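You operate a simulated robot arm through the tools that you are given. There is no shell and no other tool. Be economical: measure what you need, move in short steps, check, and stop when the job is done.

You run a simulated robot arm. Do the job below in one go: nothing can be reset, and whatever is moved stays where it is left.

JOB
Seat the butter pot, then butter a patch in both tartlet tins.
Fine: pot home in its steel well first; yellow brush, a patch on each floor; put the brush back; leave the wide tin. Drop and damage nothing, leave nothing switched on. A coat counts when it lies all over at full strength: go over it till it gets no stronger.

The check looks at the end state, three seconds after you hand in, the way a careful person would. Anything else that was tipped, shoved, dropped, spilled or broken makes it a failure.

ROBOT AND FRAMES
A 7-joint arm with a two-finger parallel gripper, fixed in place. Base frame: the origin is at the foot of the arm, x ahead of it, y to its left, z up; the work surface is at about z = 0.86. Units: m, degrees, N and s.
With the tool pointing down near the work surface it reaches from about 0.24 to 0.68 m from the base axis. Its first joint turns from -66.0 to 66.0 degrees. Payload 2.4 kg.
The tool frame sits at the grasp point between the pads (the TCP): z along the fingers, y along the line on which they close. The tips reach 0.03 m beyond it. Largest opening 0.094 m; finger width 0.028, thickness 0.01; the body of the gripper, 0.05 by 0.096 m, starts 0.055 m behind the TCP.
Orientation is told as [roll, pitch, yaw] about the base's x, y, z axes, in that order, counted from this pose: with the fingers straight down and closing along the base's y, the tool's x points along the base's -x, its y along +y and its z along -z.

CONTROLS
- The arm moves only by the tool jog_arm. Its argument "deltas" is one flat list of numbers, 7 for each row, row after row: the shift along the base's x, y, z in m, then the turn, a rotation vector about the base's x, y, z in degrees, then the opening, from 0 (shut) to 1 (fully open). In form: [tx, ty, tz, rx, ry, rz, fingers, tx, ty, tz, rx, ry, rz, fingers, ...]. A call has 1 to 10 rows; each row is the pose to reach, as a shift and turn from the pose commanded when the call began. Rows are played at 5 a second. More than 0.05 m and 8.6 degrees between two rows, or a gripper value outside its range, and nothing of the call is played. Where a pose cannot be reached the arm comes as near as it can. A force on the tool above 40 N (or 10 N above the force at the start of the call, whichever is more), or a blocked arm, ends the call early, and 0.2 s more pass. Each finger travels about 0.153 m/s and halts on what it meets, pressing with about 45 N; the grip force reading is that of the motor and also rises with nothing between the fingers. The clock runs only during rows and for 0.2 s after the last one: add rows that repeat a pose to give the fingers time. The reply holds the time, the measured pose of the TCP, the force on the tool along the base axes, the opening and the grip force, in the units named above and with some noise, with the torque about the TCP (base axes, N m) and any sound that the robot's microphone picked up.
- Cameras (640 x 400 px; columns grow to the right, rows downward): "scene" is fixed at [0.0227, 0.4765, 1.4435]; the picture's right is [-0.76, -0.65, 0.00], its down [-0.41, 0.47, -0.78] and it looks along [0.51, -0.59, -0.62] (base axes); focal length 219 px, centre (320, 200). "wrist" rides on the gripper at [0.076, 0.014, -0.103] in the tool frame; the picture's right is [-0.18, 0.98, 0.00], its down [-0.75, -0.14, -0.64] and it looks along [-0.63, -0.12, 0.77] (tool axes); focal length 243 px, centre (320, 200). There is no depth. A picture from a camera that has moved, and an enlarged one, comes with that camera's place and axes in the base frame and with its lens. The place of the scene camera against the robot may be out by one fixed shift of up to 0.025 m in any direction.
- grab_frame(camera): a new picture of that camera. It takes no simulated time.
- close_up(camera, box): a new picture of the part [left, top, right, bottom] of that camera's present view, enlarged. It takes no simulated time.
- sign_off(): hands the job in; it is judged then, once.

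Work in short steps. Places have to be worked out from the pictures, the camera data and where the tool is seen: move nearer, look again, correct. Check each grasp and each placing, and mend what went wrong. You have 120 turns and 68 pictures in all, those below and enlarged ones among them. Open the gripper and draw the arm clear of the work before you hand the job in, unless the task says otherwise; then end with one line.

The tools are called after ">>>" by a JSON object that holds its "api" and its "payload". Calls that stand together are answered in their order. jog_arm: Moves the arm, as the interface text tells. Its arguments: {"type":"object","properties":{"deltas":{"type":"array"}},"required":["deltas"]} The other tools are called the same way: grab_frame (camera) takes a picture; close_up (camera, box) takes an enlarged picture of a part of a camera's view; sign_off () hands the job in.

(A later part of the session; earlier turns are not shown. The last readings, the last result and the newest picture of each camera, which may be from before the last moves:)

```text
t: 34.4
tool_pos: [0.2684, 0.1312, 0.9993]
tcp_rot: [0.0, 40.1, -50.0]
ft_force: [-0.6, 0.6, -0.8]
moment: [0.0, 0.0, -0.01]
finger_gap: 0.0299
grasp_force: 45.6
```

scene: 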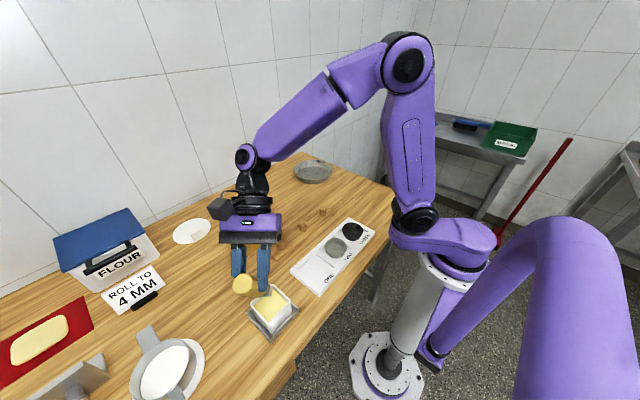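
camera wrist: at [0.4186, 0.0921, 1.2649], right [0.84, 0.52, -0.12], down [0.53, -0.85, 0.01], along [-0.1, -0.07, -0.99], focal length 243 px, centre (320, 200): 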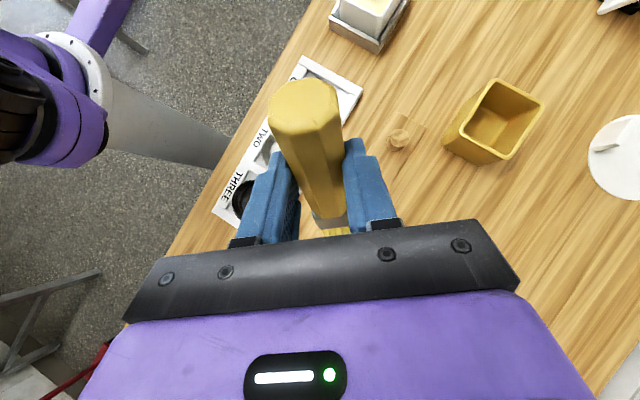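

Still no contact at z=0.999; I continue down by 6 mm in 2 mm steps.

>>> {"api": "jog_arm", "payload": {"deltas": [0, 0, -0.002, 0, 0, 0, 0.1, 0, 0, -0.004, 0, 0, 0, 0.1, 0, 0, -0.005, 0, 0, 0, 0.1, 0, 0, -0.005, 0, 0, 0, 0.1]}}

>>> {"api": "close_up", "payload": {"camera": "scene", "box": [300, 205, 370, 275]}}

```text
t: 35.4
tool_pos: [0.2672, 0.129, 0.9937]
tcp_rot: [0.2, 40.0, -50.1]
ft_force: [0.3, 0.1, -0.4]
moment: [-0.01, 0.0, -0.02]
finger_gap: 0.0304
grasp_force: 45.0
```

```text
5.71 times, centred on (335, 240) of scene
camera zoom: at [0.0227, 0.4765, 1.4435], right [-0.76, -0.65, 0.0], down [-0.41, 0.47, -0.78], along [0.51, -0.59, -0.62], focal length 1253 px, centre (234, -29)
```

zoom: 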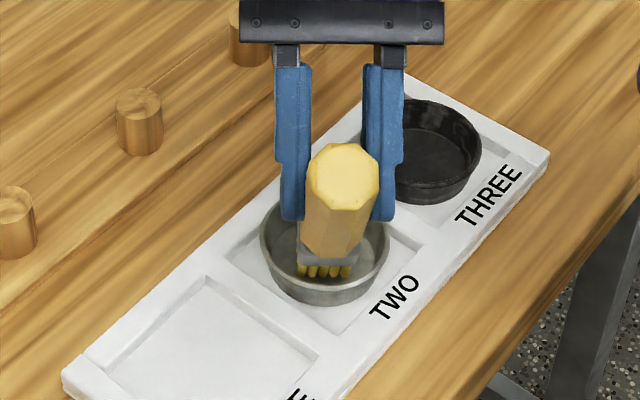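

Still free at 0.994, with the tip visibly near the floor. I continue a few mm more.

>>> {"api": "jog_arm", "payload": {"deltas": [0, 0, -0.002, 0, 0, 0, 0.1, 0, 0, -0.004, 0, 0, 0, 0.1, 0, 0, -0.005, 0, 0, 0, 0.1, 0, 0, -0.005, 0, 0, 0, 0.1]}}

```text
t: 36.4
tool_pos: [0.2676, 0.1307, 0.9893]
tcp_rot: [-0.1, 40.5, -50.0]
ft_force: [-3.5, 11.2, 32.3]
moment: [0.51, -0.02, 0.08]
finger_gap: 0.0304
grasp_force: 45.2
```

Floor contact at ≈0.990 (32 N). I ease up 2 mm and stroke a patch around the centre.

>>> {"api": "jog_arm", "payload": {"deltas": [0, 0, 0.002, 0, 0, 0, 0.1, 0.0064, -0.0077, 0.002, 0, 0, 0, 0.1, -0.0064, 0.0077, 0.002, 0, 0, 0, 0.1, 0.0003, 0.0106, 0.002, 0, 0, 0, 0.1, 0.0105, -0.0016, 0.002, 0, 0, 0, 0.1, -0.0003, -0.0106, 0.002, 0, 0, 0, 0.1, -0.0105, 0.0016, 0.002, 0, 0, 0, 0.1, 0, 0, 0.002, 0, 0, 0, 0.1]}}

>>> {"api": "close_up", "payload": {"camera": "scene", "box": [300, 205, 370, 275]}}

```text
t: 38.2
tool_pos: [0.2686, 0.1288, 0.992]
tcp_rot: [0.1, 40.2, -50.0]
ft_force: [-0.5, 0.4, -0.9]
moment: [0.01, 0.01, 0.02]
finger_gap: 0.0305
grasp_force: 45.0
```

```text
5.71 times, centred on (335, 240) of scene
camera zoom: at [0.0227, 0.4766, 1.4435], right [-0.76, -0.65, 0.0], down [-0.41, 0.47, -0.78], along [0.51, -0.59, -0.62], focal length 1253 px, centre (234, -29)
```

zoom: 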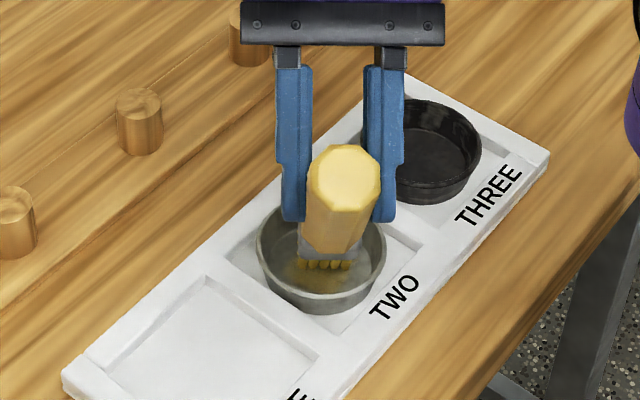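

Butter is on the floor, but the tin slid a few mm within its slot, so I should dab more than stroke. I lift and inspect the patch.

>>> {"api": "jog_arm", "payload": {"deltas": [0, 0, 0.03, 0, 0, 0, 0.1, 0, 0, 0.07, 0, 0, 0, 0.1, -0.01, 0.03, 0.1, 0, 0, 0, 0.1, -0.02, 0.07, 0.1, 0, 0, 0, 0.1, -0.02, 0.07, 0.1, 0, 0, 0, 0.1]}}

>>> {"api": "close_up", "payload": {"camera": "scene", "box": [300, 205, 370, 275]}}

```text
t: 39.4
tool_pos: [0.2492, 0.2016, 1.0907]
tcp_rot: [0.1, 40.1, -50.1]
ft_force: [0.8, 0.3, 0.1]
moment: [-0.01, 0.01, 0.0]
finger_gap: 0.0303
grasp_force: 45.3
```

```text
5.71 times, centred on (335, 240) of scene
camera zoom: at [0.0227, 0.4766, 1.4435], right [-0.76, -0.65, 0.0], down [-0.41, 0.47, -0.78], along [0.51, -0.59, -0.62], focal length 1253 px, centre (234, -29)
```

zoom: 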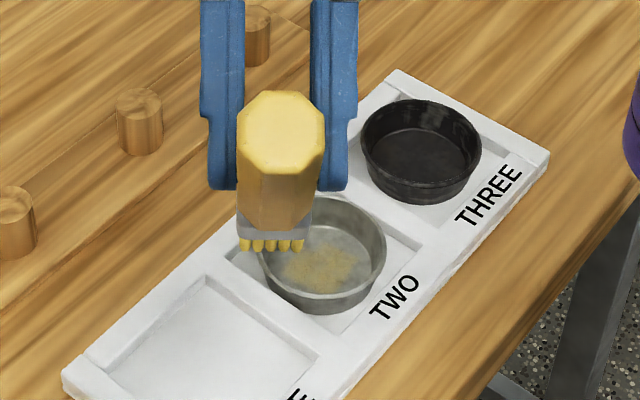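

A thin, speckled patch lies near the centre of TWO. I return and dab with steady pressure rather than dragging.

>>> {"api": "jog_arm", "payload": {"deltas": [0.01, -0.035, 0, 0, 0, 0, 0.1, 0.019, -0.068, -0.03, 0, 0, 0, 0.1, 0.019, -0.068, -0.07, 0, 0, 0, 0.1, 0.019, -0.068, -0.096, 0, 0, 0, 0.1, 0.019, -0.068, -0.1015, 0, 0, 0, 0.1, 0.019, -0.068, -0.1015, 0, 0, 0, 0.1, 0.0215, -0.071, -0.1, 0, 0, 0, 0.1, 0.0215, -0.071, -0.1015, 0, 0, 0, 0.1, 0.0215, -0.071, -0.1015, 0, 0, 0, 0.1]}}

```text
t: 41.4
tool_pos: [0.2696, 0.1281, 0.9899]
tcp_rot: [0.0, 40.0, -50.0]
ft_force: [-0.7, 0.5, -1.1]
moment: [-0.01, 0.02, 0.01]
finger_gap: 0.0302
grasp_force: 44.9
```

No contact yet at 0.990; I lower by 1–2 mm to find gentle contact.

>>> {"api": "jog_arm", "payload": {"deltas": [0, 0, -0.001, 0, 0, 0, 0.1, 0, 0, -0.002, 0, 0, 0, 0.1, 0, 0, -0.002, 0, 0, 0, 0.1]}}

```text
t: 42.2
tool_pos: [0.2696, 0.1297, 0.9887]
tcp_rot: [0.1, 40.3, -50.1]
ft_force: [-1.0, 2.9, 27.7]
moment: [-0.35, -0.34, 0.03]
finger_gap: 0.0299
grasp_force: 44.6
```

27 N contact. I back off slightly and make small strokes around this spot.

>>> {"api": "jog_arm", "payload": {"deltas": [0, 0, 0.0007, 0, 0, 0, 0.1, 0.003, -0.004, 0.0007, 0, 0, 0, 0.1, -0.004, 0.005, 0.0007, 0, 0, 0, 0.1, 0.002, 0.007, 0.0007, 0, 0, 0, 0.1, 0.006, 0.002, 0.0007, 0, 0, 0, 0.1, 0, -0.006, 0.0007, 0, 0, 0, 0.1, -0.006, -0.001, 0.0007, 0, 0, 0, 0.1, 0, 0, 0.0007, 0, 0, 0, 0.1]}}

>>> {"api": "close_up", "payload": {"camera": "scene", "box": [300, 205, 370, 275]}}

```text
t: 44.0
tool_pos: [0.2704, 0.1294, 0.9879]
tcp_rot: [0.2, 40.0, -50.1]
ft_force: [0.3, 0.4, -0.3]
moment: [0.0, 0.0, 0.0]
finger_gap: 0.0304
grasp_force: 44.8
```

```text
5.71 times, centred on (335, 240) of scene
camera zoom: at [0.0227, 0.4765, 1.4435], right [-0.76, -0.65, 0.0], down [-0.41, 0.47, -0.78], along [0.51, -0.59, -0.62], focal length 1253 px, centre (234, -29)
```

zoom: 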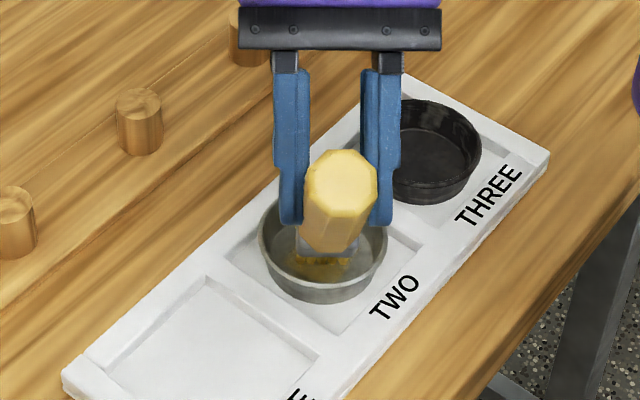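

Contact is fading; I lift and inspect both patch and brush.

>>> {"api": "jog_arm", "payload": {"deltas": [0, 0, 0.03, 0, 0, 0, 0.1, 0, 0, 0.07, 0, 0, 0, 0.1, -0.01, 0.03, 0.1, 0, 0, 0, 0.1, -0.02, 0.075, 0.1, 0, 0, 0, 0.1, -0.02, 0.075, 0.1, 0, 0, 0, 0.1]}}

>>> {"api": "close_up", "payload": {"camera": "scene", "box": [295, 195, 365, 265]}}

```text
t: 45.2
tool_pos: [0.2464, 0.2039, 1.0895]
tcp_rot: [0.1, 40.2, -50.1]
ft_force: [0.9, -0.5, -1.0]
moment: [0.0, 0.02, -0.04]
finger_gap: 0.0303
grasp_force: 44.8
```

```text
5.71 times, centred on (330, 230) of scene
camera zoom: at [0.0227, 0.4766, 1.4435], right [-0.76, -0.65, 0.0], down [-0.41, 0.47, -0.78], along [0.51, -0.59, -0.62], focal length 1253 px, centre (263, 29)
```

zoom: 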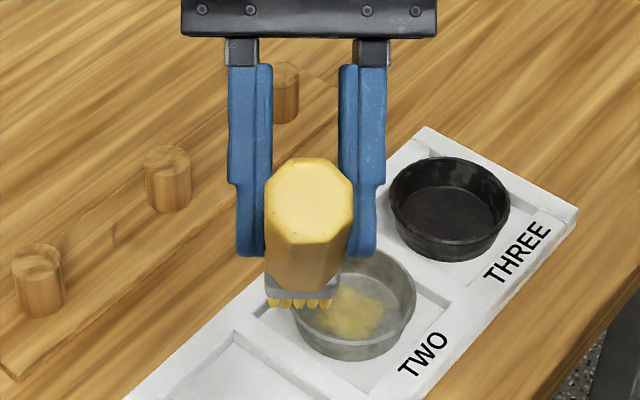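

The patch is stronger in the middle but not uniform. I reload the brush in the pot.

>>> {"api": "jog_arm", "payload": {"deltas": [0.005, 0.046, 0.01, 0, 0, 0, 0.1, 0.011, 0.092, 0.01, 0, 0, 0, 0.1, 0.016, 0.138, 0.01, 0, 0, 0, 0.1, 0.0216, 0.1846, 0.005, 0, 0, 0, 0.1, 0.0216, 0.1846, -0.03, 0, 0, 0, 0.1, 0.0216, 0.1846, -0.048, 0, 0, 0, 0.1, 0.0216, 0.1846, -0.053, 0, 0, 0, 0.1, 0.0216, 0.1846, -0.055, 0, 0, 0, 0.1, 0.0216, 0.1846, -0.055, 0, 0, 0, 0.1]}}

```text
t: 47.2
tool_pos: [0.2722, 0.3886, 1.0327]
tcp_rot: [0.1, 40.1, -50.0]
ft_force: [0.1, -0.9, -0.6]
moment: [-0.02, 0.0, -0.02]
finger_gap: 0.0303
grasp_force: 45.2
```

Not touching yet at 1.033; I lower further by small steps and stroke lightly.

>>> {"api": "jog_arm", "payload": {"deltas": [0, 0, -0.0015, 0, 0, 0, 0.1, 0, 0, -0.003, 0, 0, 0, 0.1, 0, 0, -0.004, 0, 0, 0, 0.1, 0, 0, -0.004, 0, 0, 0, 0.1]}}

```text
t: 48.2
tool_pos: [0.2708, 0.3878, 1.0303]
tcp_rot: [0.1, 39.9, -50.2]
ft_force: [-0.2, 0.2, -0.1]
moment: [0.02, -0.01, -0.01]
finger_gap: 0.0301
grasp_force: 45.0
```

Still free; I lower a bit more and look at the tip.

>>> {"api": "jog_arm", "payload": {"deltas": [0, 0, -0.002, 0, 0, 0, 0.1, 0, 0, -0.004, 0, 0, 0, 0.1, 0, 0, -0.004, 0, 0, 0, 0.1]}}

>>> {"api": "close_up", "payload": {"camera": "scene", "box": [230, 250, 320, 335]}}

```text
t: 49.0
tool_pos: [0.2704, 0.3888, 1.0269]
tcp_rot: [0.3, 40.2, -49.8]
ft_force: [-6.4, 4.4, 29.6]
moment: [-0.41, 0.11, -0.09]
finger_gap: 0.0304
grasp_force: 45.2
```

```text
4.71 times, centred on (275, 292) of scene
camera zoom: at [0.0222, 0.4763, 1.4436], right [-0.76, -0.65, 0.0], down [-0.41, 0.47, -0.78], along [0.51, -0.59, -0.62], focal length 1032 px, centre (532, -235)
```

zoom: 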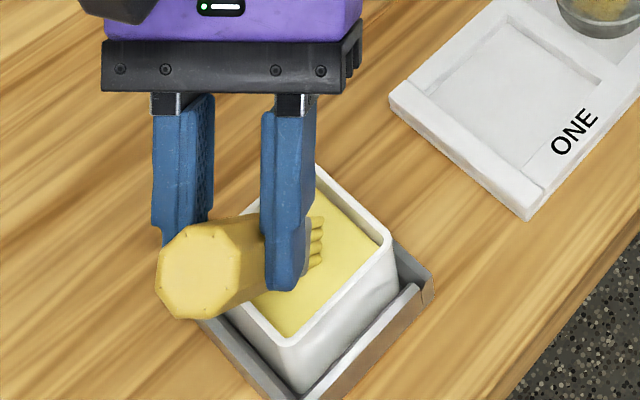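

Contact at 1.027: the brush has pivoted ~9° in the grip from pressing, so I'll correct by tilting the tool 9° more and press more lightly. First a light stroke in butter, then lift and tilt.

>>> {"api": "jog_arm", "payload": {"deltas": [0, 0, 0.001, 0, 0, 0, 0.1, 0.005, 0, 0.001, 0, 0, 0, 0.1, 0.005, 0.005, 0.001, 0, 0, 0, 0.1, -0.004, 0.005, 0.001, 0, 0, 0, 0.1, 0, 0, 0.001, 0, 0, 0, 0.1, 0, 0, 0.035, 0, 0, 0, 0.1, 0, 0, 0.08, 0, 0, 0, 0.1, 0, 0, 0.1, 3.65, 3.05, 0, 0.1, 0, 0, 0.1, 7.29, 6.09, 0, 0.1, 0, 0, 0.1, 7.29, 6.09, 0, 0.1]}}

>>> {"api": "close_up", "payload": {"camera": "scene", "box": [230, 230, 320, 325]}}

```text
t: 51.2
tool_pos: [0.2702, 0.3875, 1.1248]
tcp_rot: [0.1, 49.7, -50.1]
ft_force: [0.0, -0.7, -0.8]
moment: [0.01, 0.0, 0.04]
finger_gap: 0.0304
grasp_force: 44.7
```

```text
4.21 times, centred on (275, 278) of scene
camera zoom: at [0.0227, 0.4765, 1.4435], right [-0.76, -0.65, 0.0], down [-0.41, 0.47, -0.78], along [0.51, -0.59, -0.62], focal length 923 px, centre (510, -126)
```

zoom: 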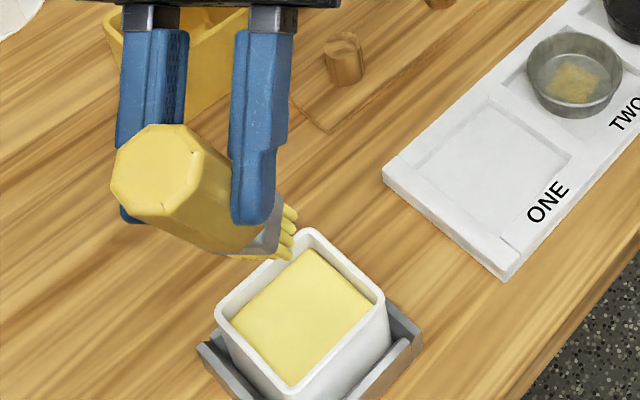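

Tip position is restored relative to the tool. I carry it to tin TWO and lower to just above the floor.

>>> {"api": "jog_arm", "payload": {"deltas": [0, -0.043, 0, 0, 0, 0, 0.1, 0, -0.086, 0, 0, 0, 0, 0.1, 0, -0.129, 0, 0, 0, 0, 0.1, 0, -0.172, 0, 0, 0, 0, 0.1, 0, -0.215, 0, 0, 0, 0, 0.1, -0.001, -0.255, -0.01, 0, 0, 0, 0.1, -0.001, -0.255, -0.055, 0, 0, 0, 0.1, -0.001, -0.255, -0.1, 0, 0, 0, 0.1, -0.001, -0.255, -0.125, 0, 0, 0, 0.1, -0.001, -0.255, -0.125, 0, 0, 0, 0.1]}}

>>> {"api": "close_up", "payload": {"camera": "scene", "box": [295, 200, 365, 270]}}

```text
t: 53.4
tool_pos: [0.2697, 0.1348, 1.0033]
tcp_rot: [0.3, 49.5, -50.1]
ft_force: [1.1, -0.4, -1.0]
moment: [0.0, -0.03, 0.0]
finger_gap: 0.0302
grasp_force: 45.1
```

```text
5.71 times, centred on (330, 235) of scene
camera zoom: at [0.0227, 0.4765, 1.4435], right [-0.76, -0.65, 0.0], down [-0.41, 0.47, -0.78], along [0.51, -0.59, -0.62], focal length 1253 px, centre (263, 0)
```

zoom: 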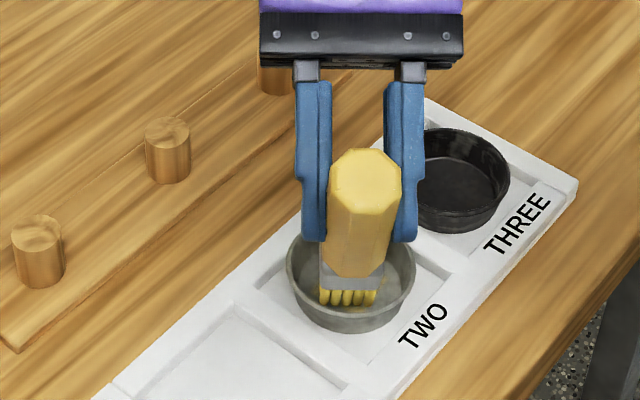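

The brush now stands steeper, so its tip is ~12 mm behind the tin centre; I shift forward and lower until light contact.

>>> {"api": "jog_arm", "payload": {"deltas": [0.006, -0.0115, 0, 0, 0, 0, 0.1, 0.006, -0.0115, -0.005, 0, 0, 0, 0.1, 0.006, -0.0115, -0.008, 0, 0, 0, 0.1, 0.006, -0.0115, -0.01, 0, 0, 0, 0.1, 0.006, -0.0115, -0.01, 0, 0, 0, 0.1]}}

>>> {"api": "close_up", "payload": {"camera": "scene", "box": [295, 200, 365, 270]}}

```text
t: 54.6
tool_pos: [0.277, 0.1213, 0.9899]
tcp_rot: [0.2, 49.6, -50.0]
ft_force: [0.5, -0.4, -0.8]
moment: [0.02, 0.02, -0.02]
finger_gap: 0.0302
grasp_force: 45.5
```

```text
5.71 times, centred on (330, 235) of scene
camera zoom: at [0.0227, 0.4765, 1.4435], right [-0.76, -0.65, 0.0], down [-0.41, 0.47, -0.78], along [0.51, -0.59, -0.62], focal length 1253 px, centre (263, 0)
```

zoom: 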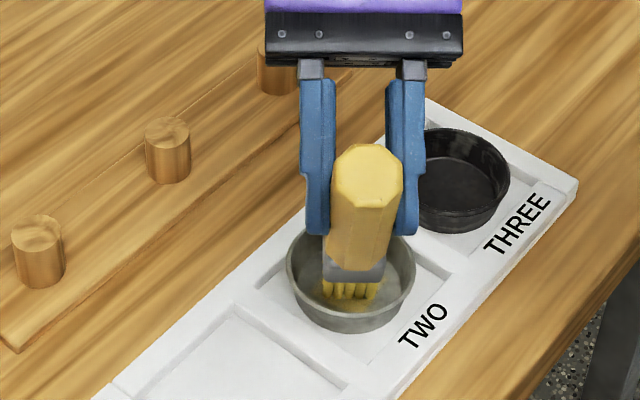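

Tip is over the patch just above the floor. I lower in 1 mm steps to touch lightly.

>>> {"api": "jog_arm", "payload": {"deltas": [0, 0, -0.001, 0, 0, 0, 0.1, 0, 0, -0.002, 0, 0, 0, 0.1, 0, 0, -0.002, 0, 0, 0, 0.1]}}

```text
t: 55.4
tool_pos: [0.2763, 0.1209, 0.9892]
tcp_rot: [0.2, 49.6, -50.0]
ft_force: [0.4, -0.5, 10.1]
moment: [-0.34, -0.23, 0.01]
finger_gap: 0.03
grasp_force: 45.0
```

10 N contact: good. I stroke back and forth over the patch at this height.

>>> {"api": "jog_arm", "payload": {"deltas": [0.004, -0.005, 0, 0, 0, 0, 0.1, -0.004, 0.005, 0, 0, 0, 0, 0.1, 0.001, 0.008, 0, 0, 0, 0, 0.1, 0.008, 0, 0, 0, 0, 0, 0.1, 0, -0.008, 0, 0, 0, 0, 0.1, -0.008, 0.0, 0, 0, 0, 0, 0.1, 0, 0, 0, 0, 0, 0, 0.1, 0.006, -0.007, 0, 0, 0, 0, 0.1, -0.006, 0.007, 0, 0, 0, 0, 0.1, 0, 0, 0, 0, 0, 0, 0.1]}}

>>> {"api": "close_up", "payload": {"camera": "scene", "box": [295, 200, 365, 270]}}

```text
t: 57.6
tool_pos: [0.275, 0.1224, 0.9878]
tcp_rot: [0.1, 49.8, -50.1]
ft_force: [-2.4, 3.3, 10.0]
moment: [0.22, 0.14, 0.0]
finger_gap: 0.0301
grasp_force: 45.7
```

```text
5.71 times, centred on (330, 235) of scene
camera zoom: at [0.0225, 0.4766, 1.4435], right [-0.76, -0.65, 0.0], down [-0.41, 0.47, -0.78], along [0.51, -0.59, -0.62], focal length 1253 px, centre (263, 0)
```

zoom: 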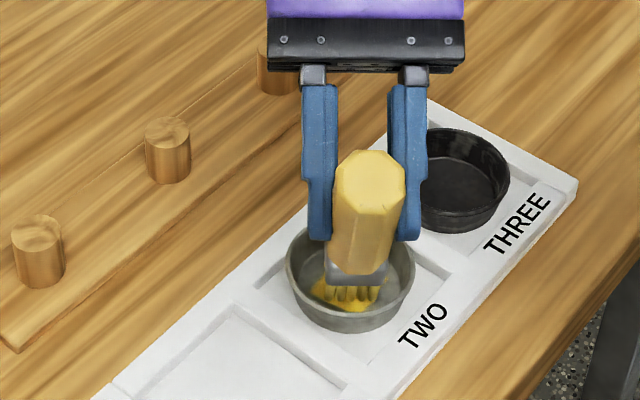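

The patch is visibly stronger and contact holds at 10 N. Another pass over it with the same pressure, wider crosswise.

>>> {"api": "jog_arm", "payload": {"deltas": [0.005, -0.006, 0, 0, 0, 0, 0.1, 0.009, -0.003, 0, 0, 0, 0, 0.1, 0.004, 0.006, 0, 0, 0, 0, 0.1, -0.003, 0.008, 0, 0, 0, 0, 0.1, 0, -0.003, 0, 0, 0, 0, 0.1, -0.004, -0.006, 0, 0, 0, 0, 0.1, -0.008, 0.002, 0, 0, 0, 0, 0.1, 0, 0, 0, 0, 0, 0, 0.1, 0.004, -0.005, 0, 0, 0, 0, 0.1, 0, 0, 0, 0, 0, 0, 0.1]}}

>>> {"api": "jog_arm", "payload": {"deltas": [0, 0, 0.03, 0, 0, 0, 0.1, 0, 0, 0.07, 0, 0, 0, 0.1, -0.01, 0.03, 0.1, 0, 0, 0, 0.1, -0.02, 0.07, 0.1, 0, 0, 0, 0.1, -0.02, 0.1, 0.1, 0, 0, 0, 0.1, -0.02, 0.1, 0.1, 0, 0, 0, 0.1]}}

>>> {"api": "close_up", "payload": {"camera": "scene", "box": [295, 200, 365, 270]}}

```text
t: 59.8
tool_pos: [0.2749, 0.1218, 0.989]
tcp_rot: [0.2, 49.5, -50.1]
ft_force: [-0.8, 0.5, 0.1]
moment: [0.0, 0.03, 0.01]
finger_gap: 0.0303
grasp_force: 45.2
```

```text
t: 61.2
tool_pos: [0.2545, 0.2204, 1.0878]
tcp_rot: [0.1, 49.5, -50.0]
ft_force: [-0.9, 0.2, -0.3]
moment: [0.02, 0.02, 0.02]
finger_gap: 0.03
grasp_force: 45.1
```

```text
5.71 times, centred on (330, 235) of scene
camera zoom: at [0.0227, 0.4766, 1.4435], right [-0.76, -0.65, 0.0], down [-0.41, 0.47, -0.78], along [0.51, -0.59, -0.62], focal length 1253 px, centre (263, 0)
```

zoom: 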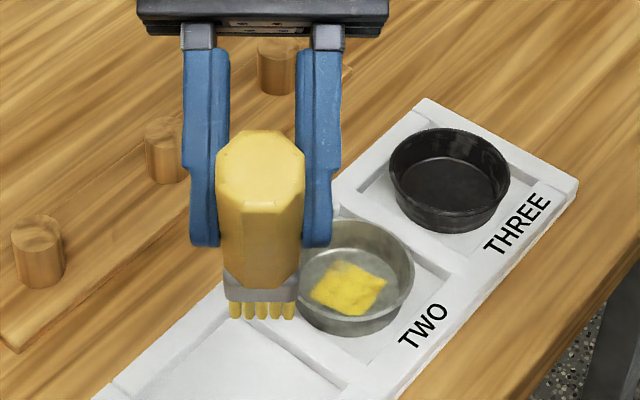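

TWO has a strong square patch, slightly weaker along its rear edge. I reload at the pot before a last pass there.

>>> {"api": "jog_arm", "payload": {"deltas": [0.005, 0.04, 0.015, 0, 0, 0, 0.1, 0.011, 0.08, 0.015, 0, 0, 0, 0.1, 0.016, 0.12, 0.015, 0, 0, 0, 0.1, 0.0215, 0.1566, 0.01, 0, 0, 0, 0.1, 0.0215, 0.1566, -0.03, 0, 0, 0, 0.1, 0.0215, 0.1566, -0.048, 0, 0, 0, 0.1, 0.0215, 0.1566, -0.051, 0, 0, 0, 0.1, 0.0215, 0.1566, -0.053, 0, 0, 0, 0.1, 0.0215, 0.1566, -0.053, 0, 0, 0, 0.1]}}

```text
t: 63.2
tool_pos: [0.279, 0.3759, 1.0351]
tcp_rot: [0.1, 49.5, -50.0]
ft_force: [0.6, 0.0, -0.1]
moment: [-0.01, 0.0, -0.02]
finger_gap: 0.03
grasp_force: 44.9
```

Just above the butter; I lower by up to 3 mm in 1 mm steps.

>>> {"api": "jog_arm", "payload": {"deltas": [0, 0, -0.001, 0, 0, 0, 0.1, 0, 0, -0.002, 0, 0, 0, 0.1, 0, 0, -0.003, 0, 0, 0, 0.1, 0, 0, -0.003, 0, 0, 0, 0.1]}}

```text
t: 64.2
tool_pos: [0.2781, 0.3783, 1.0335]
tcp_rot: [0.2, 49.5, -50.0]
ft_force: [-0.2, 1.1, -0.1]
moment: [-0.01, -0.01, 0.02]
finger_gap: 0.0303
grasp_force: 44.9
```

Still free; 3 mm more in small steps.

>>> {"api": "jog_arm", "payload": {"deltas": [0, 0, -0.001, 0, 0, 0, 0.1, 0, 0, -0.002, 0, 0, 0, 0.1, 0, 0, -0.003, 0, 0, 0, 0.1, 0, 0, -0.003, 0, 0, 0, 0.1]}}

```text
t: 65.2
tool_pos: [0.2779, 0.3782, 1.0301]
tcp_rot: [0.2, 49.6, -49.9]
ft_force: [0.0, -1.9, 6.9]
moment: [-0.3, -0.12, -0.03]
finger_gap: 0.0301
grasp_force: 44.8
```

Light contact (7 N). I stroke, lift, and return to tin TWO.

>>> {"api": "jog_arm", "payload": {"deltas": [0.005, 0, -0.0005, 0, 0, 0, 0.1, 0.005, 0.005, -0.0005, 0, 0, 0, 0.1, -0.004, 0.004, -0.0005, 0, 0, 0, 0.1, 0, 0, -0.0005, 0, 0, 0, 0.1, 0, 0, 0.03, 0, 0, 0, 0.1, 0, 0, 0.075, 0, 0, 0, 0.1, 0, -0.045, 0.085, 0, 0, 0, 0.1, 0, -0.09, 0.085, 0, 0, 0, 0.1, 0, -0.135, 0.085, 0, 0, 0, 0.1, 0, -0.18, 0.085, 0, 0, 0, 0.1]}}

>>> {"api": "jog_arm", "payload": {"deltas": [0, -0.04, 0, 0, 0, 0, 0.1, -0.002, -0.0765, 0, 0, 0, 0, 0.1, -0.002, -0.0765, -0.045, 0, 0, 0, 0.1, -0.002, -0.0765, -0.09, 0, 0, 0, 0.1, -0.002, -0.0765, -0.115, 0, 0, 0, 0.1, -0.002, -0.0765, -0.124, 0, 0, 0, 0.1, -0.002, -0.0765, -0.126, 0, 0, 0, 0.1, -0.002, -0.0765, -0.126, 0, 0, 0, 0.1]}}

```text
t: 67.4
tool_pos: [0.2756, 0.197, 1.115]
tcp_rot: [0.2, 49.6, -50.0]
ft_force: [0.0, -0.2, -1.5]
moment: [0.0, -0.01, 0.03]
finger_gap: 0.0301
grasp_force: 44.9
```

```text
t: 69.2
tool_pos: [0.275, 0.1209, 0.9886]
tcp_rot: [0.1, 49.6, -50.0]
ft_force: [0.9, 0.1, -0.3]
moment: [0.0, -0.03, 0.03]
finger_gap: 0.0304
grasp_force: 45.0
```

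I'm just above TWO's floor; I lower in 1 mm steps to touch, aiming slightly to the rear edge.

>>> {"api": "jog_arm", "payload": {"deltas": [0.002, -0.002, -0.001, 0, 0, 0, 0.1, 0.002, -0.002, -0.002, 0, 0, 0, 0.1, 0.002, -0.002, -0.003, 0, 0, 0, 0.1, 0.002, -0.002, -0.003, 0, 0, 0, 0.1]}}

```text
t: 70.2
tool_pos: [0.2758, 0.1194, 0.9863]
tcp_rot: [0.1, 49.7, -49.9]
ft_force: [-1.2, 4.5, 31.8]
moment: [0.01, -0.25, 0.05]
finger_gap: 0.03
grasp_force: 45.2
```

Contact 32 N; I back off 1 mm and stroke over the whole patch including the rear edge.

>>> {"api": "jog_arm", "payload": {"deltas": [0, 0, 0.0008, 0, 0, 0, 0.1, 0.005, -0.006, 0.0008, 0, 0, 0, 0.1, 0.001, -0.009, 0.0008, 0, 0, 0, 0.1, 0.009, -0.003, 0.0008, 0, 0, 0, 0.1, 0.004, 0.004, 0.0008, 0, 0, 0, 0.1, -0.003, -0.003, 0.0008, 0, 0, 0, 0.1, -0.006, 0.003, 0.0008, 0, 0, 0, 0.1, 0.001, 0.008, 0.0006, 0, 0, 0, 0.1, 0.003, -0.003, 0.0006, 0, 0, 0, 0.1, 0, 0, 0.0006, 0, 0, 0, 0.1]}}

>>> {"api": "jog_arm", "payload": {"deltas": [0, 0, 0.03, 0, 0, 0, 0.1, 0, 0, 0.07, 0, 0, 0, 0.1, -0.01, 0.03, 0.1, 0, 0, 0, 0.1, -0.02, 0.07, 0.1, 0, 0, 0, 0.1, -0.02, 0.1, 0.1, 0, 0, 0, 0.1, -0.02, 0.1, 0.1, 0, 0, 0, 0.1]}}

>>> {"api": "close_up", "payload": {"camera": "scene", "box": [305, 205, 365, 265]}}

```text
t: 72.4
tool_pos: [0.2791, 0.1199, 0.9866]
tcp_rot: [0.2, 49.5, -50.0]
ft_force: [0.5, 0.0, -1.0]
moment: [0.01, -0.01, -0.01]
finger_gap: 0.0299
grasp_force: 44.8
```

```text
t: 73.8
tool_pos: [0.2569, 0.2192, 1.0864]
tcp_rot: [0.1, 49.5, -50.0]
ft_force: [0.1, 0.7, -0.3]
moment: [0.03, -0.01, 0.0]
finger_gap: 0.03
grasp_force: 44.7
```

```text
6.67 times, centred on (335, 235) of scene
camera zoom: at [0.0227, 0.4766, 1.4435], right [-0.76, -0.65, 0.0], down [-0.41, 0.47, -0.78], along [0.51, -0.59, -0.62], focal length 1461 px, centre (220, -33)
```

zoom: 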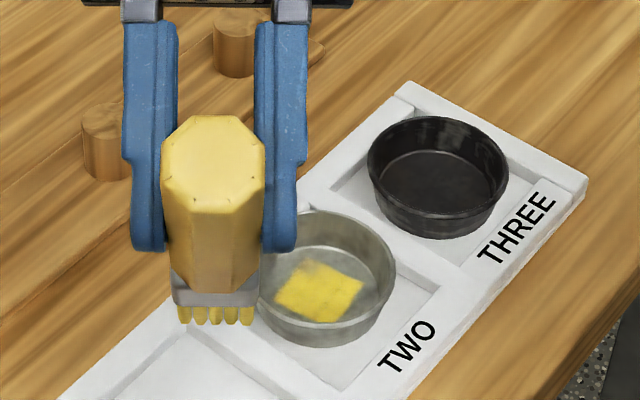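

TWO's patch is nearly uniform; only its rear-left corner is a bit thinner. I go over that part once more.

>>> {"api": "jog_arm", "payload": {"deltas": [0.01, -0.04, 0, 0, 0, 0, 0.1, 0.02, -0.08, 0, 0, 0, 0, 0.1, 0.027, -0.1035, -0.02, 0, 0, 0, 0.1, 0.027, -0.1035, -0.06, 0, 0, 0, 0.1, 0.027, -0.1035, -0.09, 0, 0, 0, 0.1, 0.027, -0.1035, -0.099, 0, 0, 0, 0.1, 0.027, -0.1035, -0.1005, 0, 0, 0, 0.1, 0.027, -0.1035, -0.102, 0, 0, 0, 0.1, 0.027, -0.1035, -0.102, 0, 0, 0, 0.1]}}

```text
t: 75.8
tool_pos: [0.283, 0.1158, 0.9847]
tcp_rot: [0.2, 49.7, -50.0]
ft_force: [-1.0, -1.0, 24.9]
moment: [-0.74, -0.34, -0.05]
finger_gap: 0.0303
grasp_force: 44.9
```

Contact at 25 N; slight relief and short strokes over the rear-left part and back across, then lift and look.

>>> {"api": "jog_arm", "payload": {"deltas": [0, 0, 0.0006, 0, 0, 0, 0.1, 0.004, 0, 0.0006, 0, 0, 0, 0.1, 0.003, -0.005, 0.0006, 0, 0, 0, 0.1, -0.003, -0.003, 0.0005, 0, 0, 0, 0.1, -0.004, 0.002, 0.0004, 0, 0, 0, 0.1, 0.004, 0, 0.0003, 0, 0, 0, 0.1, -0.002, 0.004, 0.0002, 0, 0, 0, 0.1, 0.003, -0.003, 0.0001, 0, 0, 0, 0.1, 0, 0, 0, 0, 0, 0, 0.1]}}

>>> {"api": "jog_arm", "payload": {"deltas": [0, 0, 0.03, 0, 0, 0, 0.1, 0, 0, 0.07, 0, 0, 0, 0.1, -0.01, 0.03, 0.1, 0, 0, 0, 0.1, -0.02, 0.07, 0.1, 0, 0, 0, 0.1, -0.02, 0.11, 0.1, 0, 0, 0, 0.1, -0.02, 0.11, 0.1, 0, 0, 0, 0.1]}}

>>> {"api": "close_up", "payload": {"camera": "scene", "box": [305, 205, 365, 265]}}

```text
t: 77.8
tool_pos: [0.2853, 0.1156, 0.984]
tcp_rot: [0.1, 49.6, -50.1]
ft_force: [-8.5, -0.6, 10.8]
moment: [-0.29, 0.69, -0.19]
finger_gap: 0.0306
grasp_force: 44.9
```

```text
t: 79.2
tool_pos: [0.2636, 0.2261, 1.0847]
tcp_rot: [0.1, 49.5, -50.0]
ft_force: [0.4, 1.2, -0.3]
moment: [-0.01, 0.06, -0.01]
finger_gap: 0.0302
grasp_force: 44.4
```

```text
6.67 times, centred on (335, 235) of scene
camera zoom: at [0.0227, 0.4766, 1.4435], right [-0.76, -0.65, 0.0], down [-0.41, 0.47, -0.78], along [0.51, -0.59, -0.62], focal length 1461 px, centre (220, -33)
```

zoom: 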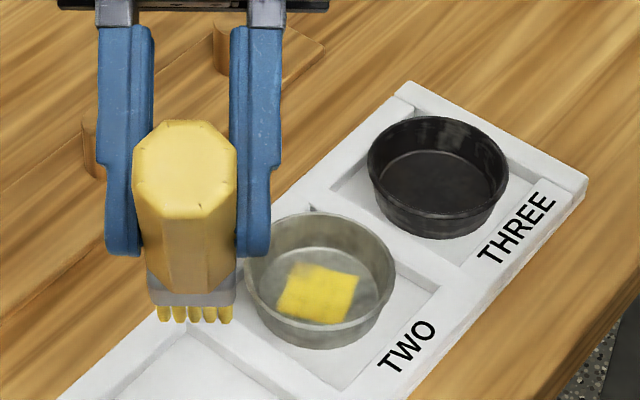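

TWO now looks uniform. I reload for tin THREE, adding 4° tilt to cancel the slow pivoting of the brush.

>>> {"api": "jog_arm", "payload": {"deltas": [0.004, 0.04, 0.02, 3.07, 2.56, 0, 0.1, 0.008, 0.08, 0.02, 3.07, 2.56, 0, 0.1, 0.012, 0.12, 0.02, 3.07, 2.56, 0, 0.1, 0.0144, 0.151, 0.01, 3.07, 2.56, 0, 0.1, 0.0144, 0.151, -0.03, 3.07, 2.56, 0, 0.1, 0.0144, 0.151, -0.048, 3.07, 2.56, 0, 0.1, 0.0144, 0.151, -0.051, 3.07, 2.56, 0, 0.1, 0.0144, 0.151, -0.053, 3.07, 2.56, 0, 0.1, 0.0144, 0.151, -0.053, 3.07, 2.56, 0, 0.1]}}

>>> {"api": "jog_arm", "payload": {"deltas": [0, 0, -0.0007, 0, 0, 0, 0.1, 0, 0, -0.0014, 0, 0, 0, 0.1, 0, 0, -0.002, 0, 0, 0, 0.1, 0, 0, -0.002, 0, 0, 0, 0.1]}}

```text
t: 81.2
tool_pos: [0.2797, 0.3776, 1.0306]
tcp_rot: [0.1, 53.5, -50.0]
ft_force: [0.9, 0.0, -1.5]
moment: [-0.01, 0.02, 0.01]
finger_gap: 0.03
grasp_force: 44.8
```

```text
t: 82.2
tool_pos: [0.2799, 0.376, 1.0287]
tcp_rot: [0.2, 53.5, -49.9]
ft_force: [0.0, -0.8, -1.0]
moment: [-0.03, -0.02, -0.06]
finger_gap: 0.0302
grasp_force: 45.1
```

Not yet touching; a few more small steps down.

>>> {"api": "jog_arm", "payload": {"deltas": [0, 0, -0.001, 0, 0, 0, 0.1, 0, 0, -0.002, 0, 0, 0, 0.1, 0, 0, -0.0025, 0, 0, 0, 0.1, 0, 0, -0.0025, 0, 0, 0, 0.1]}}

```text
t: 83.2
tool_pos: [0.2788, 0.3774, 1.0271]
tcp_rot: [0.4, 53.6, -49.8]
ft_force: [-0.5, -3.6, 22.3]
moment: [-0.67, -0.39, 0.0]
finger_gap: 0.0299
grasp_force: 44.9
```

Contact at 22 N. I ease, stroke, lift, and carry the brush over to tin THREE.

>>> {"api": "jog_arm", "payload": {"deltas": [0, 0, 0.0006, 0, 0, 0, 0.1, 0.005, 0, 0.0006, 0, 0, 0, 0.1, 0.004, 0.005, 0.0006, 0, 0, 0, 0.1, -0.004, 0.004, 0.0006, 0, 0, 0, 0.1, 0, 0, 0.0006, 0, 0, 0, 0.1, 0, 0, 0.04, 0, 0, 0, 0.1, 0, 0, 0.085, 0, 0, 0, 0.1, 0, -0.045, 0.09, 0, 0, 0, 0.1, 0, -0.09, 0.09, 0, 0, 0, 0.1, 0, -0.135, 0.09, 0, 0, 0, 0.1]}}

>>> {"api": "jog_arm", "payload": {"deltas": [0, -0.045, 0, 0, 0, 0, 0.1, 0, -0.09, 0, 0, 0, 0, 0.1, 0, -0.135, 0, 0, 0, 0, 0.1, 0, -0.18, 0, 0, 0, 0, 0.1, -0.001, -0.22, 0, 0, 0, 0, 0.1, -0.001, -0.22, -0.04, 0, 0, 0, 0.1, -0.001, -0.22, -0.085, 0, 0, 0, 0.1, -0.001, -0.22, -0.11, 0, 0, 0, 0.1, -0.001, -0.22, -0.11, 0, 0, 0, 0.1]}}

>>> {"api": "close_up", "payload": {"camera": "scene", "box": [315, 190, 385, 260]}}

```text
t: 85.4
tool_pos: [0.2799, 0.2413, 1.1167]
tcp_rot: [0.1, 53.5, -50.0]
ft_force: [-0.7, 0.5, -0.5]
moment: [-0.01, 0.0, 0.0]
finger_gap: 0.0302
grasp_force: 45.0
```

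```text
t: 87.4
tool_pos: [0.2771, 0.0219, 1.007]
tcp_rot: [0.2, 53.4, -50.1]
ft_force: [-0.7, -0.6, 0.0]
moment: [-0.05, 0.0, 0.0]
finger_gap: 0.0304
grasp_force: 44.9
```

```text
5.71 times, centred on (350, 225) of scene
camera zoom: at [0.0227, 0.4765, 1.4435], right [-0.76, -0.65, 0.0], down [-0.41, 0.47, -0.78], along [0.51, -0.59, -0.62], focal length 1253 px, centre (149, 57)
```

zoom: 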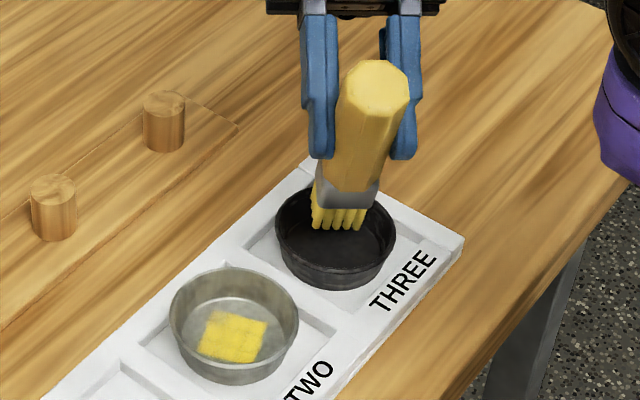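

The tip is centred over THREE; I shift 5 mm forward and lower toward the floor.

>>> {"api": "jog_arm", "payload": {"deltas": [0.003, -0.004, -0.006, 0, 0, 0, 0.1, 0.003, -0.004, -0.012, 0, 0, 0, 0.1, 0.003, -0.004, -0.018, 0, 0, 0, 0.1, 0.003, -0.004, -0.02, 0, 0, 0, 0.1, 0.003, -0.004, -0.02, 0, 0, 0, 0.1]}}

>>> {"api": "jog_arm", "payload": {"deltas": [0, 0, -0.0007, 0, 0, 0, 0.1, 0, 0, -0.0014, 0, 0, 0, 0.1, 0, 0, -0.002, 0, 0, 0, 0.1, 0, 0, -0.002, 0, 0, 0, 0.1]}}

```text
t: 88.6
tool_pos: [0.2807, 0.0188, 0.987]
tcp_rot: [0.2, 53.6, -50.1]
ft_force: [-0.2, -0.6, -1.8]
moment: [0.01, 0.0, -0.01]
finger_gap: 0.0301
grasp_force: 44.8
```

```text
t: 89.6
tool_pos: [0.2805, 0.0173, 0.984]
tcp_rot: [0.2, 53.6, -50.0]
ft_force: [-0.2, -0.4, 9.8]
moment: [-0.27, -0.2, 0.0]
finger_gap: 0.0304
grasp_force: 45.1
```

Touching THREE's floor with 10 N. I stroke across the patch area with the same pressure.

>>> {"api": "jog_arm", "payload": {"deltas": [0.004, -0.005, 0, 0, 0, 0, 0.1, -0.004, 0.005, 0, 0, 0, 0, 0.1, 0.001, 0.008, 0, 0, 0, 0, 0.1, 0.008, 0, -0.0002, 0, 0, 0, 0.1, 0, -0.008, -0.0002, 0, 0, 0, 0.1, -0.008, 0, -0.0002, 0, 0, 0, 0.1, 0, 0, -0.0003, 0, 0, 0, 0.1, 0.006, -0.007, -0.0003, 0, 0, 0, 0.1, -0.006, 0.007, -0.0003, 0, 0, 0, 0.1, 0, 0, -0.0003, 0, 0, 0, 0.1]}}

>>> {"api": "jog_arm", "payload": {"deltas": [0.006, -0.003, -0.0002, 0, 0, 0, 0.1, 0.003, 0.006, -0.0002, 0, 0, 0, 0.1, -0.003, 0.008, -0.0002, 0, 0, 0, 0.1, -0.008, 0.002, -0.0003, 0, 0, 0, 0.1, -0.003, -0.006, -0.0003, 0, 0, 0, 0.1, 0.003, -0.008, -0.0003, 0, 0, 0, 0.1, 0.006, -0.002, -0.0004, 0, 0, 0, 0.1, 0, 0, -0.0004, 0, 0, 0, 0.1]}}

>>> {"api": "jog_arm", "payload": {"deltas": [0, 0, 0.03, 0, 0, 0, 0.1, 0, 0, 0.07, 0, 0, 0, 0.1, -0.01, 0.03, 0.1, 0, 0, 0, 0.1, -0.01, 0.07, 0.1, 0, 0, 0, 0.1, -0.01, 0.11, 0.1, 0, 0, 0, 0.1, -0.01, 0.15, 0.1, 0, 0, 0, 0.1, -0.01, 0.19, 0.1, 0, 0, 0, 0.1, -0.01, 0.19, 0.1, 0, 0, 0, 0.1]}}

>>> {"api": "close_up", "payload": {"camera": "scene", "box": [310, 200, 375, 265]}}

```text
t: 91.8
tool_pos: [0.2798, 0.0177, 0.9845]
tcp_rot: [0.1, 53.5, -50.0]
ft_force: [0.0, 0.0, -0.7]
moment: [0.0, 0.02, -0.01]
finger_gap: 0.0303
grasp_force: 45.2
```

```text
t: 93.6
tool_pos: [0.2817, 0.0183, 0.9843]
tcp_rot: [0.4, 53.2, -49.8]
ft_force: [5.2, -2.6, 14.7]
moment: [-0.63, -0.78, 0.04]
finger_gap: 0.0301
grasp_force: 45.1
```

```text
t: 95.4
tool_pos: [0.272, 0.2075, 1.0847]
tcp_rot: [0.1, 53.5, -50.1]
ft_force: [-0.2, 0.5, -0.9]
moment: [-0.02, 0.01, 0.0]
finger_gap: 0.0305
grasp_force: 44.8
```

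```text
6.15 times, centred on (342, 232) of scene
camera zoom: at [0.0227, 0.4766, 1.4435], right [-0.76, -0.65, 0.0], down [-0.41, 0.47, -0.78], along [0.51, -0.59, -0.62], focal length 1349 px, centre (182, 0)
```

zoom: 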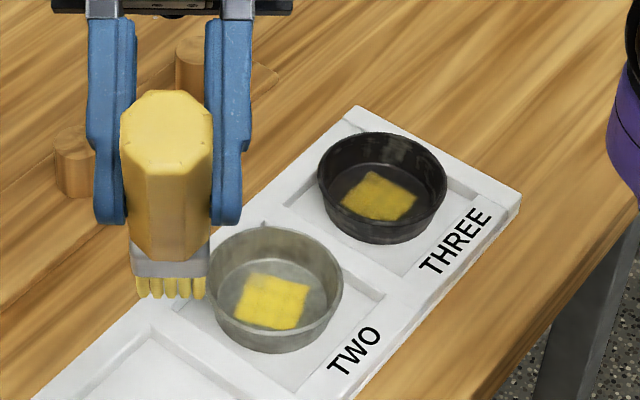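

THREE has an even but dimmer coat. I reload and repeat.

>>> {"api": "jog_arm", "payload": {"deltas": [0.002, 0.045, 0.02, 0, 0, 0, 0.1, 0.004, 0.09, 0.02, 0, 0, 0, 0.1, 0.006, 0.135, 0.02, 0, 0, 0, 0.1, 0.007, 0.1695, 0.01, 0, 0, 0, 0.1, 0.007, 0.1695, -0.03, 0, 0, 0, 0.1, 0.007, 0.1695, -0.05, 0, 0, 0, 0.1, 0.007, 0.1695, -0.055, 0, 0, 0, 0.1, 0.007, 0.1695, -0.057, 0, 0, 0, 0.1, 0.007, 0.1695, -0.0585, 0, 0, 0, 0.1, 0.007, 0.1695, -0.0585, 0, 0, 0, 0.1]}}

```text
t: 97.6
tool_pos: [0.2778, 0.3785, 1.0268]
tcp_rot: [0.3, 53.6, -49.9]
ft_force: [0.8, -0.4, 6.7]
moment: [-0.21, -0.12, 0.03]
finger_gap: 0.03
grasp_force: 44.9
```

Light contact at 7 N. I stroke, lift and go back to THREE.

>>> {"api": "jog_arm", "payload": {"deltas": [0, 0, -0.0006, 0, 0, 0, 0.1, 0.005, 0, -0.0006, 0, 0, 0, 0.1, 0.004, 0.005, -0.0006, 0, 0, 0, 0.1, -0.004, 0.004, -0.0006, 0, 0, 0, 0.1, 0, 0, -0.0006, 0, 0, 0, 0.1, 0, 0, 0.04, 0, 0, 0, 0.1, 0, 0, 0.085, 0, 0, 0, 0.1, 0, -0.045, 0.09, 0, 0, 0, 0.1, 0, -0.09, 0.09, 0, 0, 0, 0.1, 0, -0.135, 0.09, 0, 0, 0, 0.1]}}

>>> {"api": "jog_arm", "payload": {"deltas": [0, -0.045, 0, 0, 0, 0, 0.1, 0, -0.09, 0, 0, 0, 0, 0.1, 0, -0.135, 0, 0, 0, 0, 0.1, 0, -0.18, 0, 0, 0, 0, 0.1, 0.002, -0.225, 0, 0, 0, 0, 0.1, 0.002, -0.225, -0.045, 0, 0, 0, 0.1, 0.002, -0.225, -0.09, 0, 0, 0, 0.1, 0.002, -0.225, -0.12, 0, 0, 0, 0.1, 0.002, -0.225, -0.129, 0, 0, 0, 0.1, 0.002, -0.225, -0.13, 0, 0, 0, 0.1]}}

>>> {"api": "jog_arm", "payload": {"deltas": [0, 0, -0.0007, 0, 0, 0, 0.1, 0, 0, -0.0014, 0, 0, 0, 0.1, 0, 0, -0.002, 0, 0, 0, 0.1, 0, 0, -0.002, 0, 0, 0, 0.1]}}

```text
t: 99.8
tool_pos: [0.2774, 0.2421, 1.1151]
tcp_rot: [0.1, 53.5, -50.0]
ft_force: [0.4, 0.2, 0.5]
moment: [0.02, -0.02, 0.0]
finger_gap: 0.0304
grasp_force: 45.0
```

```text
t: 102.0
tool_pos: [0.2794, 0.0164, 0.985]
tcp_rot: [0.2, 53.4, -49.9]
ft_force: [-0.9, -0.5, -0.6]
moment: [0.01, 0.0, -0.02]
finger_gap: 0.0304
grasp_force: 45.0
```

```text
t: 103.0
tool_pos: [0.2787, 0.016, 0.9834]
tcp_rot: [0.2, 53.6, -50.0]
ft_force: [-0.8, -1.3, 3.1]
moment: [-0.17, -0.07, -0.04]
finger_gap: 0.0305
grasp_force: 45.0
```

Just touching (3 N). I press another 0.7 mm and stroke over the patch twice, then lift and look.

>>> {"api": "jog_arm", "payload": {"deltas": [0, 0, -0.0007, 0, 0, 0, 0.1, 0.004, -0.005, -0.0007, 0, 0, 0, 0.1, -0.004, 0.005, -0.0007, 0, 0, 0, 0.1, 0.001, 0.008, -0.0008, 0, 0, 0, 0.1, 0.008, 0, -0.0008, 0, 0, 0, 0.1, 0, -0.008, -0.0009, 0, 0, 0, 0.1, -0.006, 0, -0.0009, 0, 0, 0, 0.1, 0.006, -0.007, -0.001, 0, 0, 0, 0.1, -0.004, 0.005, -0.001, 0, 0, 0, 0.1, 0, 0, -0.001, 0, 0, 0, 0.1]}}

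>>> {"api": "jog_arm", "payload": {"deltas": [0.006, -0.003, 0, 0, 0, 0, 0.1, 0.003, 0.006, -0.0002, 0, 0, 0, 0.1, -0.003, 0.008, -0.0003, 0, 0, 0, 0.1, -0.006, 0.002, -0.0004, 0, 0, 0, 0.1, -0.003, -0.005, -0.0004, 0, 0, 0, 0.1, 0.003, -0.007, -0.0005, 0, 0, 0, 0.1, 0.006, -0.002, -0.0005, 0, 0, 0, 0.1, 0, 0, -0.0005, 0, 0, 0, 0.1]}}

>>> {"api": "jog_arm", "payload": {"deltas": [0, 0, 0.03, 0, 0, 0, 0.1, 0, 0, 0.07, 0, 0, 0, 0.1, -0.01, 0.03, 0.1, 0, 0, 0, 0.1, -0.01, 0.07, 0.1, 0, 0, 0, 0.1, -0.01, 0.11, 0.1, 0, 0, 0, 0.1, -0.01, 0.15, 0.1, 0, 0, 0, 0.1, -0.01, 0.19, 0.1, 0, 0, 0, 0.1, -0.01, 0.19, 0.1, 0, 0, 0, 0.1]}}

>>> {"api": "close_up", "payload": {"camera": "scene", "box": [310, 200, 375, 265]}}

```text
t: 105.2
tool_pos: [0.2794, 0.0183, 0.9823]
tcp_rot: [0.0, 53.5, -50.1]
ft_force: [-1.6, 1.0, 5.3]
moment: [0.08, 0.04, 0.01]
finger_gap: 0.0306
grasp_force: 44.9
```

```text
t: 107.0
tool_pos: [0.2823, 0.0162, 0.9816]
tcp_rot: [0.4, 53.2, -49.9]
ft_force: [4.0, -2.5, 14.0]
moment: [-0.73, -0.67, 0.04]
finger_gap: 0.03
grasp_force: 45.0
```

```text
t: 108.8
tool_pos: [0.2686, 0.2088, 1.0828]
tcp_rot: [0.1, 53.5, -50.0]
ft_force: [0.6, -0.5, -0.8]
moment: [-0.02, 0.01, 0.02]
finger_gap: 0.0302
grasp_force: 45.0
```

```text
6.15 times, centred on (342, 232) of scene
camera zoom: at [0.0227, 0.4766, 1.4435], right [-0.76, -0.65, 0.0], down [-0.41, 0.47, -0.78], along [0.51, -0.59, -0.62], focal length 1349 px, centre (182, 0)
```

zoom: 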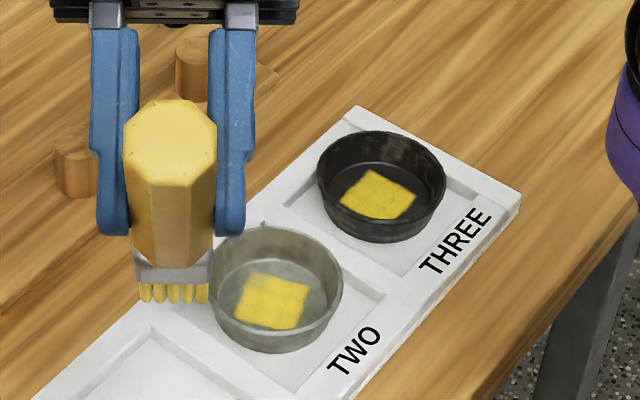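

THREE is stronger, nearly full. One more reload and a further pass over both to be sure they get no stronger.

>>> {"api": "jog_arm", "payload": {"deltas": [0.003, 0.045, 0.02, 0, 0, 0, 0.1, 0.006, 0.09, 0.02, 0, 0, 0, 0.1, 0.008, 0.135, 0.02, 0, 0, 0, 0.1, 0.0095, 0.1685, 0.01, 0, 0, 0, 0.1, 0.0095, 0.1685, -0.03, 0, 0, 0, 0.1, 0.0095, 0.1685, -0.05, 0, 0, 0, 0.1, 0.0095, 0.1685, -0.055, 0, 0, 0, 0.1, 0.0095, 0.1685, -0.057, 0, 0, 0, 0.1, 0.0095, 0.1685, -0.0585, 0, 0, 0, 0.1, 0.0095, 0.1685, -0.0585, 0, 0, 0, 0.1]}}

```text
t: 111.0
tool_pos: [0.28, 0.3772, 1.0243]
tcp_rot: [0.3, 53.6, -49.8]
ft_force: [1.3, -0.9, 11.1]
moment: [-0.34, -0.21, 0.02]
finger_gap: 0.0303
grasp_force: 45.0
```

Contact at 11 N in the butter. I stroke, lift, return to THREE and touch down.

>>> {"api": "jog_arm", "payload": {"deltas": [0, 0, -0.0003, 0, 0, 0, 0.1, 0.005, 0, -0.0003, 0, 0, 0, 0.1, 0.004, 0.005, -0.0003, 0, 0, 0, 0.1, -0.004, 0.004, -0.0003, 0, 0, 0, 0.1, 0, 0, -0.0003, 0, 0, 0, 0.1, 0, 0, 0.04, 0, 0, 0, 0.1, 0, 0, 0.085, 0, 0, 0, 0.1, 0, -0.045, 0.09, 0, 0, 0, 0.1, 0, -0.09, 0.09, 0, 0, 0, 0.1, 0, -0.135, 0.09, 0, 0, 0, 0.1]}}

>>> {"api": "jog_arm", "payload": {"deltas": [0, -0.045, 0, 0, 0, 0, 0.1, 0, -0.09, 0, 0, 0, 0, 0.1, 0, -0.135, 0, 0, 0, 0, 0.1, 0, -0.18, 0, 0, 0, 0, 0.1, 0.001, -0.224, 0, 0, 0, 0, 0.1, 0.001, -0.224, -0.045, 0, 0, 0, 0.1, 0.001, -0.224, -0.09, 0, 0, 0, 0.1, 0.001, -0.224, -0.12, 0, 0, 0, 0.1, 0.001, -0.224, -0.129, 0, 0, 0, 0.1, 0.001, -0.224, -0.1305, 0, 0, 0, 0.1]}}

>>> {"api": "jog_arm", "payload": {"deltas": [0, 0, -0.0007, 0, 0, 0, 0.1, 0, 0, -0.0014, 0, 0, 0, 0.1, 0, 0, -0.0018, 0, 0, 0, 0.1, 0, 0, -0.0018, 0, 0, 0, 0.1]}}

```text
t: 113.2
tool_pos: [0.2781, 0.2409, 1.1093]
tcp_rot: [0.2, 53.5, -49.9]
ft_force: [-0.1, 0.2, -0.6]
moment: [-0.03, 0.01, -0.01]
finger_gap: 0.0303
grasp_force: 44.8
```

```text
t: 115.4
tool_pos: [0.2787, 0.0157, 0.9817]
tcp_rot: [0.2, 53.6, -50.0]
ft_force: [-0.9, 2.4, -0.4]
moment: [0.21, -0.01, 0.0]
finger_gap: 0.0307
grasp_force: 45.6
```

```text
t: 116.4
tool_pos: [0.2804, 0.0162, 0.9812]
tcp_rot: [0.2, 53.5, -49.9]
ft_force: [2.4, -1.3, 17.1]
moment: [-0.48, -0.44, 0.02]
finger_gap: 0.0303
grasp_force: 45.3
```

Touching at 17 N. A full stroke pass in THREE, then lift and hop over to TWO just above its floor.

>>> {"api": "jog_arm", "payload": {"deltas": [0, 0, 0, 0, 0, 0, 0.1, 0.005, -0.006, 0, 0, 0, 0, 0.1, 0.006, 0.003, -0.0001, 0, 0, 0, 0.1, -0.002, 0.008, -0.0002, 0, 0, 0, 0.1, -0.006, 0.002, -0.0003, 0, 0, 0, 0.1, -0.002, -0.006, -0.0004, 0, 0, 0, 0.1, 0.004, -0.005, -0.0004, 0, 0, 0, 0.1, 0.006, 0, -0.0005, 0, 0, 0, 0.1, -0.003, 0.004, -0.0005, 0, 0, 0, 0.1, 0, 0, -0.0005, 0, 0, 0, 0.1]}}

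>>> {"api": "jog_arm", "payload": {"deltas": [0, 0, 0.03, 0, 0, 0, 0.1, 0, 0, 0.07, 0, 0, 0, 0.1, 0, 0.03, 0.09, 0, 0, 0, 0.1, 0, 0.07, 0.09, 0, 0, 0, 0.1, 0, 0.103, 0.09, 0, 0, 0, 0.1, 0, 0.103, 0.05, 0, 0, 0, 0.1, 0, 0.103, 0.02, 0, 0, 0, 0.1, 0, 0.103, 0.02, 0, 0, 0, 0.1]}}

>>> {"api": "close_up", "payload": {"camera": "scene", "box": [310, 200, 375, 265]}}

```text
t: 118.6
tool_pos: [0.2796, 0.0161, 0.9799]
tcp_rot: [0.2, 53.7, -50.0]
ft_force: [-1.0, 4.3, 10.9]
moment: [0.23, -0.09, 0.07]
finger_gap: 0.0302
grasp_force: 45.2
```

```text
t: 120.4
tool_pos: [0.2798, 0.1198, 0.9977]
tcp_rot: [0.2, 53.5, -50.0]
ft_force: [-0.1, 1.2, -0.9]
moment: [0.0, 0.02, 0.02]
finger_gap: 0.0303
grasp_force: 45.1
```

```text
6.15 times, centred on (342, 232) of scene
camera zoom: at [0.0227, 0.4766, 1.4435], right [-0.76, -0.65, 0.0], down [-0.41, 0.47, -0.78], along [0.51, -0.59, -0.62], focal length 1349 px, centre (182, 0)
```

zoom: 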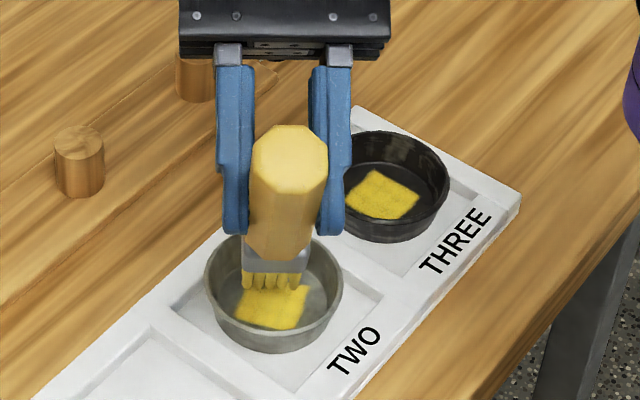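

THREE is bright now. I lower on to TWO for a last pass, slightly forward.

>>> {"api": "jog_arm", "payload": {"deltas": [0.003, -0.004, -0.006, 0, 0, 0, 0.1, 0.003, -0.004, -0.012, 0, 0, 0, 0.1, 0.003, -0.004, -0.0155, 0, 0, 0, 0.1, 0.003, -0.004, -0.0165, 0, 0, 0, 0.1, 0.003, -0.004, -0.0175, 0, 0, 0, 0.1, 0.003, -0.004, -0.0175, 0, 0, 0, 0.1]}}

```text
t: 121.8
tool_pos: [0.2839, 0.1163, 0.982]
tcp_rot: [0.2, 53.5, -49.9]
ft_force: [-0.7, -0.4, -0.9]
moment: [0.03, -0.01, 0.0]
finger_gap: 0.0304
grasp_force: 44.9
```

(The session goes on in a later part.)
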